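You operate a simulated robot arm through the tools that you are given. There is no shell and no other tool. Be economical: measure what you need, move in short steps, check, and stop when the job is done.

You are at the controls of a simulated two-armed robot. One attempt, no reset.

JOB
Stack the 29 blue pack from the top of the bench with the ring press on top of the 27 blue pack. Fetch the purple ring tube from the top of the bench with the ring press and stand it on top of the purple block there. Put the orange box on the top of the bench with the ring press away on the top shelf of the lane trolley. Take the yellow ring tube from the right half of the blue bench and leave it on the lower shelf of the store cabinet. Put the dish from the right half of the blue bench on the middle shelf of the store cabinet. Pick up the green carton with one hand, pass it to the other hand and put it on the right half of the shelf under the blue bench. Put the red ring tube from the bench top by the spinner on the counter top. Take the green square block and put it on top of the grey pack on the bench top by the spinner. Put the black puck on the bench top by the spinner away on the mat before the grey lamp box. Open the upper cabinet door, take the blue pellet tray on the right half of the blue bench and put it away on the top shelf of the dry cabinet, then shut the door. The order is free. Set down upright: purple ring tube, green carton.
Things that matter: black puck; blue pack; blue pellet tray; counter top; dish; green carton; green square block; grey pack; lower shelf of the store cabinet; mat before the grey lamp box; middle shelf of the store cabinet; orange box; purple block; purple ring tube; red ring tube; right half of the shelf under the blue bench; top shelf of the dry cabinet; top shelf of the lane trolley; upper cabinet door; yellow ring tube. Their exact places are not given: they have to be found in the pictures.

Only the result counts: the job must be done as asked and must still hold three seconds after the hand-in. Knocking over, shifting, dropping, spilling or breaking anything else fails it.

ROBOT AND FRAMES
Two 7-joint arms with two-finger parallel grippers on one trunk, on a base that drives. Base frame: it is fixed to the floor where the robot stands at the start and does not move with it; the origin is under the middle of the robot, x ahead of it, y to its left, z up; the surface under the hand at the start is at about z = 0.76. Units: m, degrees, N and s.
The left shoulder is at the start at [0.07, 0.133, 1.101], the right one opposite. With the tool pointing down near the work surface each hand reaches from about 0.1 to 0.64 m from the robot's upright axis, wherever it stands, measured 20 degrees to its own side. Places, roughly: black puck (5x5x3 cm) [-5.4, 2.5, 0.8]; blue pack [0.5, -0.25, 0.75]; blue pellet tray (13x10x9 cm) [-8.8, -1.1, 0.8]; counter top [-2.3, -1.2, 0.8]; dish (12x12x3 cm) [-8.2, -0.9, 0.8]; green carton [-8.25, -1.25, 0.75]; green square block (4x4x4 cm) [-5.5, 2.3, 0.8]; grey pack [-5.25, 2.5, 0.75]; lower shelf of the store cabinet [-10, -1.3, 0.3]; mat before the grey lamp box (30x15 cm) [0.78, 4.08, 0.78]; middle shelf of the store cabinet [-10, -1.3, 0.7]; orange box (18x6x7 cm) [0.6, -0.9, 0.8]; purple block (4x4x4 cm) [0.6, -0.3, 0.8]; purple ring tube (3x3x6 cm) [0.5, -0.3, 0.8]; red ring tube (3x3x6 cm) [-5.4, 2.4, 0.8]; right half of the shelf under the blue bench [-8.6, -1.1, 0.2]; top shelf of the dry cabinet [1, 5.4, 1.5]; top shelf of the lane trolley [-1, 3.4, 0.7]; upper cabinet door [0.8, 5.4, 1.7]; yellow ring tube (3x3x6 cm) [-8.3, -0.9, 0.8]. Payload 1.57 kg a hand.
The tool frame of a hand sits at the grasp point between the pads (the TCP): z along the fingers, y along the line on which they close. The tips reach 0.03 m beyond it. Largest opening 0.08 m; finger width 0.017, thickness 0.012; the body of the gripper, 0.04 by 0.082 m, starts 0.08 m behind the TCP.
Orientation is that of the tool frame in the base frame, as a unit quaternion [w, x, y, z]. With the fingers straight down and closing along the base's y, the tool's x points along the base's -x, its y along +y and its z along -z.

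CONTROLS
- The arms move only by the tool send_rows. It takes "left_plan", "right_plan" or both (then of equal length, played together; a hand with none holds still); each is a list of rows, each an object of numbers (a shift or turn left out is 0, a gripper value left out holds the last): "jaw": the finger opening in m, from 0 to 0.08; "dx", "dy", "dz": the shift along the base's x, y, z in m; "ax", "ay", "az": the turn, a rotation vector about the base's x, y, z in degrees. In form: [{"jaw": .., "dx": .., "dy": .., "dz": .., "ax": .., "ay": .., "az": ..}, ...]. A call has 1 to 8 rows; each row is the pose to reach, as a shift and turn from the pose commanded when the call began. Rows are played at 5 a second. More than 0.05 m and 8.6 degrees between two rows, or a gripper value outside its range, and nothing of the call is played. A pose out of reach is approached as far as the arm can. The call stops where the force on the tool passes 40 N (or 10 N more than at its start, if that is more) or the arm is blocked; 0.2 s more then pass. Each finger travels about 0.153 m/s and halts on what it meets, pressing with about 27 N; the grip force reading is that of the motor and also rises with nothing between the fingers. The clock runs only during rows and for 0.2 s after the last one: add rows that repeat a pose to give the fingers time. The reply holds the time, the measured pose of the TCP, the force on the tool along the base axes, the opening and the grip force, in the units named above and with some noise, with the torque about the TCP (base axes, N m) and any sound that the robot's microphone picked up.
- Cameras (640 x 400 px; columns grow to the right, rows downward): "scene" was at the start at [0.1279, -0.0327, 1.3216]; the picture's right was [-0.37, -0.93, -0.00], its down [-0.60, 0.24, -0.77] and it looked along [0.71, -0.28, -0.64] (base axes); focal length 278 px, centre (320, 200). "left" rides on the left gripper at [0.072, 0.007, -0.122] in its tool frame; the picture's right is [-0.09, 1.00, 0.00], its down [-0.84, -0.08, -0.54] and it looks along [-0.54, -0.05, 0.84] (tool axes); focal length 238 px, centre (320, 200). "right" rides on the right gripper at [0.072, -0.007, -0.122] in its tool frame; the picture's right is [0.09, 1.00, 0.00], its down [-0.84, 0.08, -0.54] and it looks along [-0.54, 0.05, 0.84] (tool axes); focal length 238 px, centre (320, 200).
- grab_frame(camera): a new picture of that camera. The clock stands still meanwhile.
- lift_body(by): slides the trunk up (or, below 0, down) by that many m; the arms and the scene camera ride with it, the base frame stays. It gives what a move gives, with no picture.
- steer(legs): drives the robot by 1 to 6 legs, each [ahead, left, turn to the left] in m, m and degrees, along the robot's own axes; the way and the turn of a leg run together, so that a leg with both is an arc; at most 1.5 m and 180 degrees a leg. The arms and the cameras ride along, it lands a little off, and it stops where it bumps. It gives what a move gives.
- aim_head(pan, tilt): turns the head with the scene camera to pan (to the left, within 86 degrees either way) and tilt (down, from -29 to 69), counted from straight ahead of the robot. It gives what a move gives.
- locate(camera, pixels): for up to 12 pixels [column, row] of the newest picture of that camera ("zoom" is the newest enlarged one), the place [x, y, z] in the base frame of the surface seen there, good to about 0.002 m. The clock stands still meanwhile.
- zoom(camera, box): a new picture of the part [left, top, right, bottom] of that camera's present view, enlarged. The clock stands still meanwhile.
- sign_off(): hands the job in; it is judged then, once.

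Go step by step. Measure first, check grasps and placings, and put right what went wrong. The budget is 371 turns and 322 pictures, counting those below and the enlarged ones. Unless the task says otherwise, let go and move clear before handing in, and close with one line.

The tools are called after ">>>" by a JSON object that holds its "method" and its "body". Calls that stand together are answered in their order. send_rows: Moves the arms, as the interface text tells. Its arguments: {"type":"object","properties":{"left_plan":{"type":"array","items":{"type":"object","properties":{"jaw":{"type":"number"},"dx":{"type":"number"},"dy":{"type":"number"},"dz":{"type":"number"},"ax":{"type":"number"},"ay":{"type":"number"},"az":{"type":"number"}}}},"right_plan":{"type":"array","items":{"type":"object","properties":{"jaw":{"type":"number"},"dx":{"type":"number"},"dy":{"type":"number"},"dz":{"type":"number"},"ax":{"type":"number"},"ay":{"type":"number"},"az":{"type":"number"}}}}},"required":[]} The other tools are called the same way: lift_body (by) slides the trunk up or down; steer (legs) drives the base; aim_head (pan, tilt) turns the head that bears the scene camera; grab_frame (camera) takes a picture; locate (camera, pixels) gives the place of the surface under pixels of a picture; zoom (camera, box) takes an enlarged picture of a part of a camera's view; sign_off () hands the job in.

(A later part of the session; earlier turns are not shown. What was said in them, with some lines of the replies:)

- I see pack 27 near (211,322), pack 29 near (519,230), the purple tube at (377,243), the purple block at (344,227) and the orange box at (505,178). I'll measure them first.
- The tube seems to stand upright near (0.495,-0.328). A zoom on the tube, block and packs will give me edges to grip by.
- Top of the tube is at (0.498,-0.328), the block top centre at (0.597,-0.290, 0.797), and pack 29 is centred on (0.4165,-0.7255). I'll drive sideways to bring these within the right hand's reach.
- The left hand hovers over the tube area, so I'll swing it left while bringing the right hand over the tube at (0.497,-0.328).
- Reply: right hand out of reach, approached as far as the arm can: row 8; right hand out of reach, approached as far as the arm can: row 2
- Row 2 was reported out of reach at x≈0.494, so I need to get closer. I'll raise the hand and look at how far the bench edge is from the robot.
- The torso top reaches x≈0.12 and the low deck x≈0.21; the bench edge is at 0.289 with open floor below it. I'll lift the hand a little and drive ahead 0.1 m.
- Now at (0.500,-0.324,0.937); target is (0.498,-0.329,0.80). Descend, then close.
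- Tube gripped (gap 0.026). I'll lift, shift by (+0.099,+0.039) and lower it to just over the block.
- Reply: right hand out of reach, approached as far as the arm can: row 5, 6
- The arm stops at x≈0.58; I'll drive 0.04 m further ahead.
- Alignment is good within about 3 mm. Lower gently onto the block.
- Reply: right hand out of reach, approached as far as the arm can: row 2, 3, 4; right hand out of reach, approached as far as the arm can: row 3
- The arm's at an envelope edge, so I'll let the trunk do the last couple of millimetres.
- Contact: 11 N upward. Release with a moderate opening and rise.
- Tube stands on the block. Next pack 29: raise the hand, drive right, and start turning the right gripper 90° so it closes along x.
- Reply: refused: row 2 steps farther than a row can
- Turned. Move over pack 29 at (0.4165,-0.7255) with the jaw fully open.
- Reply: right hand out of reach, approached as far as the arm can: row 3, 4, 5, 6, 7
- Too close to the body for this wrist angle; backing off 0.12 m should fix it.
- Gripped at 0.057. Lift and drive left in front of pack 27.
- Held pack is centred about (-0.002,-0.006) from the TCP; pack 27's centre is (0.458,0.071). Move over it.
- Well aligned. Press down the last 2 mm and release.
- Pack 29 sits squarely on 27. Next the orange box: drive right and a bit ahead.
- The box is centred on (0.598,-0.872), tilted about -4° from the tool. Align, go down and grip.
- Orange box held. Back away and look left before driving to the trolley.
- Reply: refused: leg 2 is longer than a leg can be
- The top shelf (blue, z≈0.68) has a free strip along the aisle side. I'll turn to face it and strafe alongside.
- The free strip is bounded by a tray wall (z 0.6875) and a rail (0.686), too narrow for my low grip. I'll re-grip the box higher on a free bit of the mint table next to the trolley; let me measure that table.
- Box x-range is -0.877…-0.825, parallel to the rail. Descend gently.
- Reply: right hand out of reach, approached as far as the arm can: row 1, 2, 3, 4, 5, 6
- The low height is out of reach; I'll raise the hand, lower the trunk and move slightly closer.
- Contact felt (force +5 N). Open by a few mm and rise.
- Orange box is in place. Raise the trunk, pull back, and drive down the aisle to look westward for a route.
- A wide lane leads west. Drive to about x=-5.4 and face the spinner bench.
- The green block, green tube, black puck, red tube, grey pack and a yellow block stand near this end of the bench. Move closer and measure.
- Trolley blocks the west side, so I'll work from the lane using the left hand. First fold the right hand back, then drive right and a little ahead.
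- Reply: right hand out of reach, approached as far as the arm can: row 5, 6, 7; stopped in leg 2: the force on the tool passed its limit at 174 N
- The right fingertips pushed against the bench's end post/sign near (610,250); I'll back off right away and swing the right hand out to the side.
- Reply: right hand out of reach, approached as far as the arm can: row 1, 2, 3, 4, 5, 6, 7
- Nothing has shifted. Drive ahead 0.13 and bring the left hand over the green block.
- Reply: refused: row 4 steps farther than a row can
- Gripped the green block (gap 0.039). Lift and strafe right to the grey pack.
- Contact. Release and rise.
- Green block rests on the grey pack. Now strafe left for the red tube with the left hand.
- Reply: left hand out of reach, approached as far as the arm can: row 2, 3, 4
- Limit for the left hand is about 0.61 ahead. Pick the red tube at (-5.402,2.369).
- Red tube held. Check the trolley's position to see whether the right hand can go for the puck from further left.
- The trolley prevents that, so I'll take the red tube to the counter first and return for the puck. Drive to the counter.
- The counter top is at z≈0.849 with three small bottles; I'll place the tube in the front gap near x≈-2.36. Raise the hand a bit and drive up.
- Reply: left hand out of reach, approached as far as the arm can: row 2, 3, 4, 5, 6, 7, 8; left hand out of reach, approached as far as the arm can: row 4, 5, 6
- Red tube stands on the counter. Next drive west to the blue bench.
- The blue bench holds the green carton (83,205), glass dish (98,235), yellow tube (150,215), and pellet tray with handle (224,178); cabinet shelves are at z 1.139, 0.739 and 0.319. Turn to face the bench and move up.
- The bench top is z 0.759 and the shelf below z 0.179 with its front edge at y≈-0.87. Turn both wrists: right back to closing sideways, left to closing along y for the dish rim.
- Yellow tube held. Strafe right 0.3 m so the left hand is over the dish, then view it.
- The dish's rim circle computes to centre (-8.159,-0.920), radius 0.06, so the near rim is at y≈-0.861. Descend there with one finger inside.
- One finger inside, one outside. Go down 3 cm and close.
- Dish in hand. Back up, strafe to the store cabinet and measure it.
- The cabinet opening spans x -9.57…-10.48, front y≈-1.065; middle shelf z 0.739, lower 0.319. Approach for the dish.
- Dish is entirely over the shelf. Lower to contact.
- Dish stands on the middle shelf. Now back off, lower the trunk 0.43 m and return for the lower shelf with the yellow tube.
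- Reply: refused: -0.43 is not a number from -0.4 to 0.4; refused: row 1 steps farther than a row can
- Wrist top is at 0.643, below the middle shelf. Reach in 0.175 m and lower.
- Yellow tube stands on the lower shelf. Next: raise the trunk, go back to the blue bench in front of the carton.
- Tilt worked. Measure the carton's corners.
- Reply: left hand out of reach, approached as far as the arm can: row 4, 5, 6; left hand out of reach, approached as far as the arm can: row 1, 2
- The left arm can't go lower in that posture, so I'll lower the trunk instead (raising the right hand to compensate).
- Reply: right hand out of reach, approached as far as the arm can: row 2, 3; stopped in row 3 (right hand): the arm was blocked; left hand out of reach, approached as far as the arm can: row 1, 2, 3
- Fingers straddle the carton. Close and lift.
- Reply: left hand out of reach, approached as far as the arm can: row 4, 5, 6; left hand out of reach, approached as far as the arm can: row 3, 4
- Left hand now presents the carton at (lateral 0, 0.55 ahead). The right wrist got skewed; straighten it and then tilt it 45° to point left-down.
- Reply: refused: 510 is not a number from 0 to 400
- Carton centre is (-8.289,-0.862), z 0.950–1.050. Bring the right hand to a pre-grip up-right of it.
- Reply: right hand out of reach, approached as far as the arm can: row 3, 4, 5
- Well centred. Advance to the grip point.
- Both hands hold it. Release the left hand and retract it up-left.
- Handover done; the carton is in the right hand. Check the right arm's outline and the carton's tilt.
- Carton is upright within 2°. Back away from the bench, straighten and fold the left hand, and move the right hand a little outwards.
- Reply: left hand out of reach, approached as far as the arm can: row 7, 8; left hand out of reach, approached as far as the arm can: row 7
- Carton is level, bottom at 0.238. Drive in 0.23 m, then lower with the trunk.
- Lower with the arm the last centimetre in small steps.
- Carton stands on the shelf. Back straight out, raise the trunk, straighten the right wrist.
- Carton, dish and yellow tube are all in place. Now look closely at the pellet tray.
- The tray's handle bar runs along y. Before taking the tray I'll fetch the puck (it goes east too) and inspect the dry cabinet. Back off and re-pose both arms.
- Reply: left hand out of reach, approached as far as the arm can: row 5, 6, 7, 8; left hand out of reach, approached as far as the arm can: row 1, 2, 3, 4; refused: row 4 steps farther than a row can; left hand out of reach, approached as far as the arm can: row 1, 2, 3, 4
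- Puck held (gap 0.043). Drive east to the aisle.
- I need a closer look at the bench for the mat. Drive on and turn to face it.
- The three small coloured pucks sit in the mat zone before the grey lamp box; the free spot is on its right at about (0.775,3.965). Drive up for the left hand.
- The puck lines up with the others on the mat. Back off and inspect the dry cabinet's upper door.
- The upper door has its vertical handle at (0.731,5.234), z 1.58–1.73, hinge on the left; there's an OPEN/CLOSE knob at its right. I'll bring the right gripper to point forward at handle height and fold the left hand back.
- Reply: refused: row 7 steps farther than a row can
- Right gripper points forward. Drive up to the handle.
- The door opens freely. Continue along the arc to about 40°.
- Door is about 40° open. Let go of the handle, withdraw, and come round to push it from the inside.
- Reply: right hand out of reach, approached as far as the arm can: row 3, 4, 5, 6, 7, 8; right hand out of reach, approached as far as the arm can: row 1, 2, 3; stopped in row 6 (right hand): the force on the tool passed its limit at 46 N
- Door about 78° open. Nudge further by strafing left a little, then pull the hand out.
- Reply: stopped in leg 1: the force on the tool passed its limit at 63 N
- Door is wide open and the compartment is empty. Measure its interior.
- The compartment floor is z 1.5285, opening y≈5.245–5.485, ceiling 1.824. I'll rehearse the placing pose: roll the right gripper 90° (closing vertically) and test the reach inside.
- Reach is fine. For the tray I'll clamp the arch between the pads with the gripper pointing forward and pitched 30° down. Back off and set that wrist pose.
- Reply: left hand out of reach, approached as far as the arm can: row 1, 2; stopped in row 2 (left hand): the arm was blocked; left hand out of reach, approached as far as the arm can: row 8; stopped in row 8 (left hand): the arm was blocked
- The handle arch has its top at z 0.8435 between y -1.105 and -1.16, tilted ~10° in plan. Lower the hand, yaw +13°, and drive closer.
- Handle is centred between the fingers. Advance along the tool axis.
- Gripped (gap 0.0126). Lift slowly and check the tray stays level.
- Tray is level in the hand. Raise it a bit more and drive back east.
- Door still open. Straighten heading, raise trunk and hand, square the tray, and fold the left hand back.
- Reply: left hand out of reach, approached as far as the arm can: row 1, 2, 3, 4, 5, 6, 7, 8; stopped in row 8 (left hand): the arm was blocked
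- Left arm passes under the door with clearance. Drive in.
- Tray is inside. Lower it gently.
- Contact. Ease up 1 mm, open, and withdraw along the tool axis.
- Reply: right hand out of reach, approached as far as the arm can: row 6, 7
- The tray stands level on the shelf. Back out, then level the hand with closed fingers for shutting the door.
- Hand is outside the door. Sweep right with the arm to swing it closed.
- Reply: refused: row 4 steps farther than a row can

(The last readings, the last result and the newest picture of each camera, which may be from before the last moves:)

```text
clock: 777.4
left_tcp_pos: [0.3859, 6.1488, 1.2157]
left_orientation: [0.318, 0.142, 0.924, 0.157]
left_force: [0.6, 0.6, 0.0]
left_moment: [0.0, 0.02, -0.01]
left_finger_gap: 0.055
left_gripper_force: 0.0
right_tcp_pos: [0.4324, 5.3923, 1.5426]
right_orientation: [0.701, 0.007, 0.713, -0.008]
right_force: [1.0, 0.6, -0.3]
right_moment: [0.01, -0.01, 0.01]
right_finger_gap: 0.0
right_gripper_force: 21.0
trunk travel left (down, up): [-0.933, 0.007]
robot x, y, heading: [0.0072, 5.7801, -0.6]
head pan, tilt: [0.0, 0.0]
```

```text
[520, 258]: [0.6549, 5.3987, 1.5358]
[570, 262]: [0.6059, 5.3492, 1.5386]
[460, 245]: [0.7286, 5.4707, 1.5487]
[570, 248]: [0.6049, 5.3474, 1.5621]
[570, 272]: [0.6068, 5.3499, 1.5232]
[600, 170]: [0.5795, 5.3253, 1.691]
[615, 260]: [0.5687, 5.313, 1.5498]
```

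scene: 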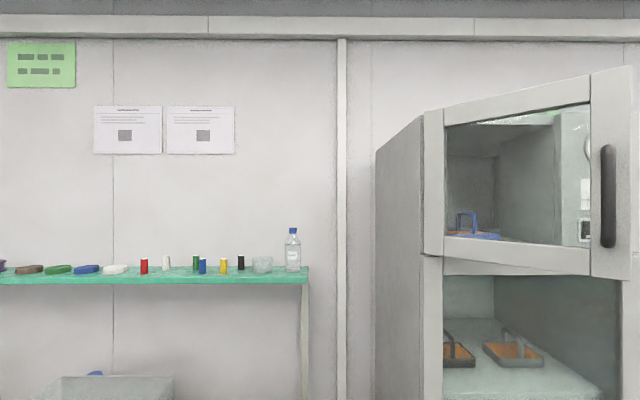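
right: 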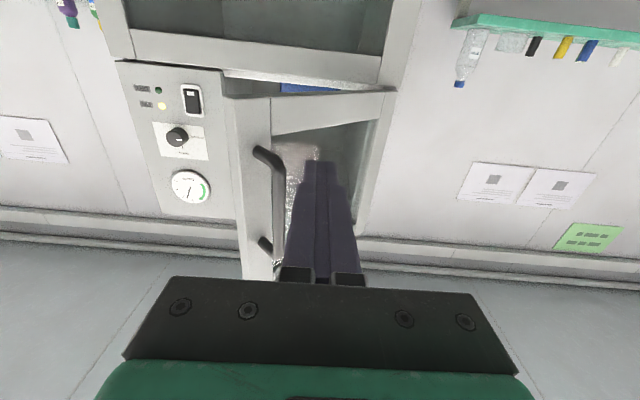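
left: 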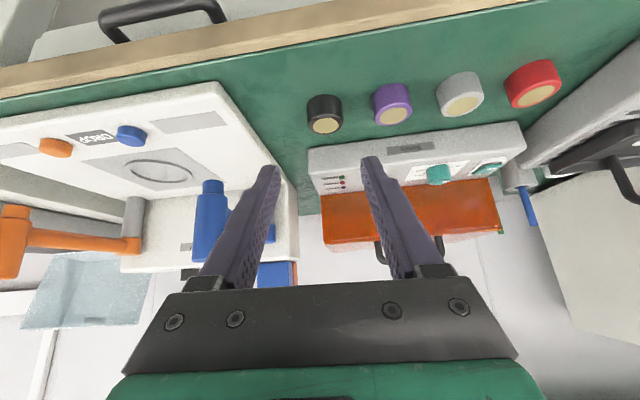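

>>> {"method": "send_rows", "body": {"right_plan": [{"dy": -0.03}, {"dy": -0.045}]}}

>>> {"method": "steer", "body": {"legs": [[0.15, 0, 0.5], [0.1, 0, 0]]}}

>>> {"method": "grab_frame", "body": {"camera": "scene"}}

>>> {"method": "grab_frame", "body": {"camera": "right"}}

```text
clock: 778.0
left_tcp_pos: [0.3858, 6.1468, 1.2143]
left_orientation: [0.318, 0.142, 0.924, 0.157]
left_force: [-0.4, 0.3, 0.8]
left_moment: [-0.01, 0.01, 0.01]
left_finger_gap: 0.0549
left_gripper_force: 0.1
right_tcp_pos: [0.4337, 5.3448, 1.5411]
right_orientation: [0.701, 0.006, 0.713, -0.006]
right_force: [-1.2, 0.1, -0.1]
right_moment: [0.05, 0.03, -0.01]
right_finger_gap: 0.0
right_gripper_force: 21.3
trunk travel left (down, up): [-0.933, 0.007]
robot x, y, heading: [0.0064, 5.7825, -0.8]
head pan, tilt: [0.0, 0.0]
```

```text
clock: 780.1
left_tcp_pos: [0.6235, 6.1533, 1.2176]
left_orientation: [0.32, 0.135, 0.924, 0.159]
left_force: [0.0, -1.2, 0.2]
left_moment: [-0.03, 0.0, -0.02]
left_finger_gap: 0.0548
left_gripper_force: 0.1
right_tcp_pos: [0.6793, 5.3496, 1.5453]
right_orientation: [0.703, 0.002, 0.711, -0.004]
right_force: [-0.8, -0.2, 0.5]
right_moment: [-0.03, 0.0, 0.01]
right_finger_gap: 0.0001
right_gripper_force: 21.2
trunk travel left (down, up): [-0.933, 0.007]
robot x, y, heading: [0.2569, 5.7766, 0.1]
head pan, tilt: [0.0, 0.0]
```

```text
87 pictures are left
```

scene: 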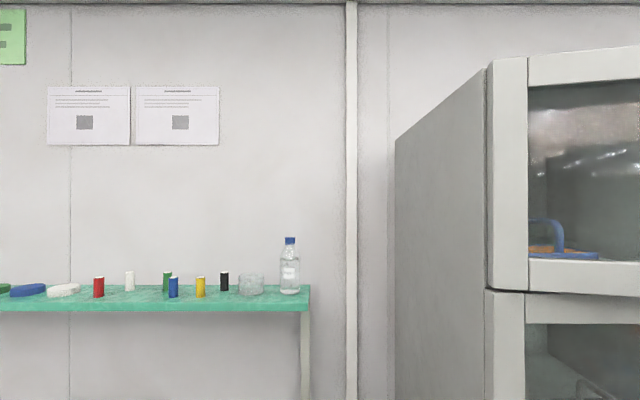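

```text
86 pictures are left
```

right: 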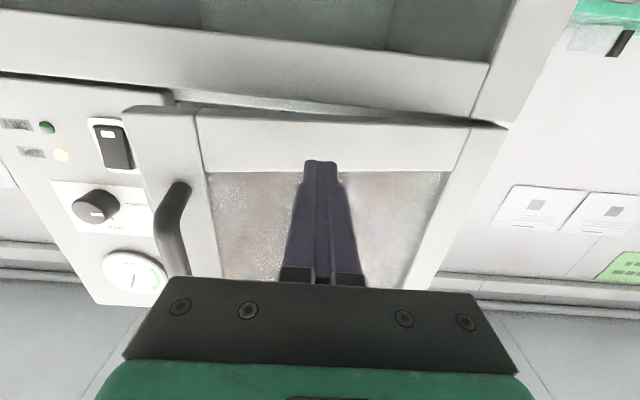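

>>> {"method": "send_rows", "body": {"right_plan": [{"dx": 0.02}, {"dx": 0.04}, {"dx": 0.055}, {"dx": 0.065}, {"dx": 0.073}, {"dx": 0.078}]}}

>>> {"method": "grab_frame", "body": {"camera": "right"}}

```text
clock: 781.5
left_tcp_pos: [0.6208, 6.152, 1.2181]
left_orientation: [0.321, 0.135, 0.924, 0.16]
left_force: [-0.3, -0.1, -0.7]
left_moment: [0.0, 0.0, 0.0]
left_finger_gap: 0.0551
left_gripper_force: 0.1
right_tcp_pos: [0.7514, 5.3501, 1.5462]
right_orientation: [0.704, 0.001, 0.711, -0.003]
right_force: [-24.0, 4.9, -14.4]
right_moment: [-0.15, 0.24, 0.22]
right_finger_gap: 0.0001
right_gripper_force: 21.1
trunk travel left (down, up): [-0.933, 0.007]
robot x, y, heading: [0.2539, 5.7793, -0.0]
head pan, tilt: [0.0, 0.0]
```

```text
85 pictures are left
```

right: 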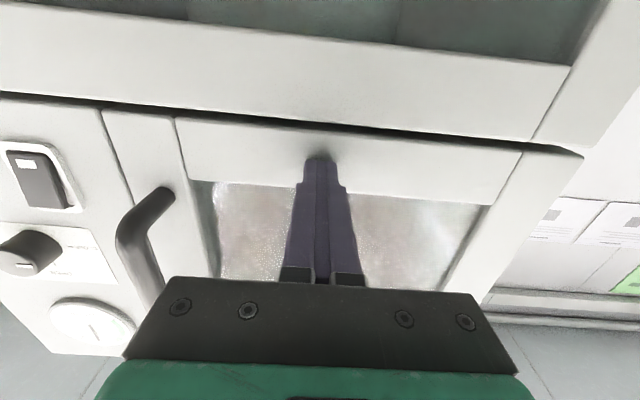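

Door seems shut (24 N resistance, tip at x≈0.781). Retract and verify.

>>> {"method": "send_rows", "body": {"right_plan": [{"dx": -0.03}, {"dx": -0.06}, {"dx": -0.08}]}}

>>> {"method": "steer", "body": {"legs": [[-0.45, 0, 0], [0, -0.35, 0]]}}

>>> {"method": "aim_head", "body": {"pan": 8, "tilt": 0}}

>>> {"method": "grab_frame", "body": {"camera": "scene"}}

```text
clock: 782.3
left_tcp_pos: [0.6281, 6.1525, 1.2155]
left_orientation: [0.317, 0.137, 0.925, 0.159]
left_force: [-0.5, 0.2, -0.5]
left_moment: [-0.01, -0.03, -0.04]
left_finger_gap: 0.0552
left_gripper_force: 0.1
right_tcp_pos: [0.6828, 5.3505, 1.5427]
right_orientation: [0.702, 0.002, 0.712, -0.004]
right_force: [0.0, 0.7, 1.0]
right_moment: [-0.01, -0.03, 0.0]
right_finger_gap: 0.0001
right_gripper_force: 21.4
trunk travel left (down, up): [-0.933, 0.007]
robot x, y, heading: [0.2559, 5.7761, -0.3]
head pan, tilt: [0.0, 0.0]
```

```text
clock: 786.9
left_tcp_pos: [0.1813, 5.797, 1.2144]
left_orientation: [0.318, 0.138, 0.925, 0.157]
left_force: [-0.2, 0.5, 0.5]
left_moment: [0.01, -0.01, 0.0]
left_finger_gap: 0.0552
left_gripper_force: 0.1
right_tcp_pos: [0.2309, 4.996, 1.5446]
right_orientation: [0.701, 0.002, 0.713, -0.005]
right_force: [-1.3, 0.7, -0.5]
right_moment: [0.0, 0.01, -0.01]
right_finger_gap: 0.0
right_gripper_force: 21.2
trunk travel left (down, up): [-0.933, 0.007]
robot x, y, heading: [-0.1935, 5.4212, -0.1]
head pan, tilt: [0.0, 0.0]
```

```text
clock: 787.6
left_tcp_pos: [0.1806, 5.796, 1.2145]
left_orientation: [0.317, 0.138, 0.925, 0.159]
left_force: [-0.7, -0.3, -0.2]
left_moment: [-0.04, 0.02, -0.05]
left_finger_gap: 0.0549
left_gripper_force: 0.0
right_tcp_pos: [0.2306, 4.992, 1.5435]
right_orientation: [0.702, 0.002, 0.712, -0.004]
right_force: [0.0, 0.1, 0.0]
right_moment: [-0.01, 0.03, 0.02]
right_finger_gap: 0.0
right_gripper_force: 21.3
trunk travel left (down, up): [-0.933, 0.007]
robot x, y, heading: [-0.194, 5.4227, -0.4]
head pan, tilt: [8.0, 0.0]
```

```text
84 pictures are left
```

scene: 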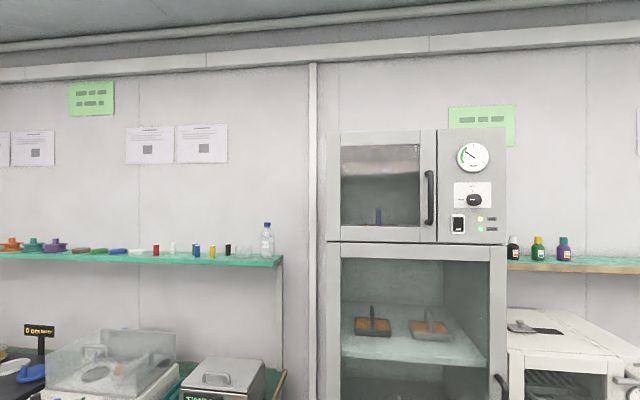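

>>> {"method": "zoom", "body": {"camera": "scene", "box": [320, 120, 510, 250]}}

>>> {"method": "locate", "body": {"camera": "zoom", "pixels": [[385, 60], [385, 360], [50, 60], [45, 370], [372, 150], [410, 200], [200, 290]]}}

```text
3.08 times, centred on (415, 185) of scene
```

zoom: 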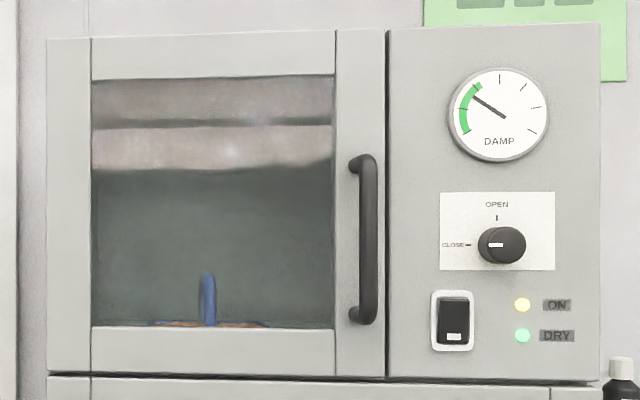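

```text
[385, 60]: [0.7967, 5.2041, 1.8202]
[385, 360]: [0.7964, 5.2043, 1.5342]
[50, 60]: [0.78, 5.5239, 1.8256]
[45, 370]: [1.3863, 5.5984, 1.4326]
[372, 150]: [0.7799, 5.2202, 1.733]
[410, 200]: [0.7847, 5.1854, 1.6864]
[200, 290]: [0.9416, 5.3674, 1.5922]
```

The closed door reads x≈0.780 and the DRY lamp is lit again, with the tray visible inside. All ten jobs are done and both hands are empty and clear, so I'm handing in.

>>> {"method": "sign_off", "body": {}}

```text
The job is handed in.
```

I did all ten jobs as asked and handed the work in. Each item was checked by picture or force reading when set down, and the cabinet door is shut with the pellet tray inside. Early on, the right fingertips bumped the end post of the spinner bench (the force reading reached 174 N), but I saw nothing shift.
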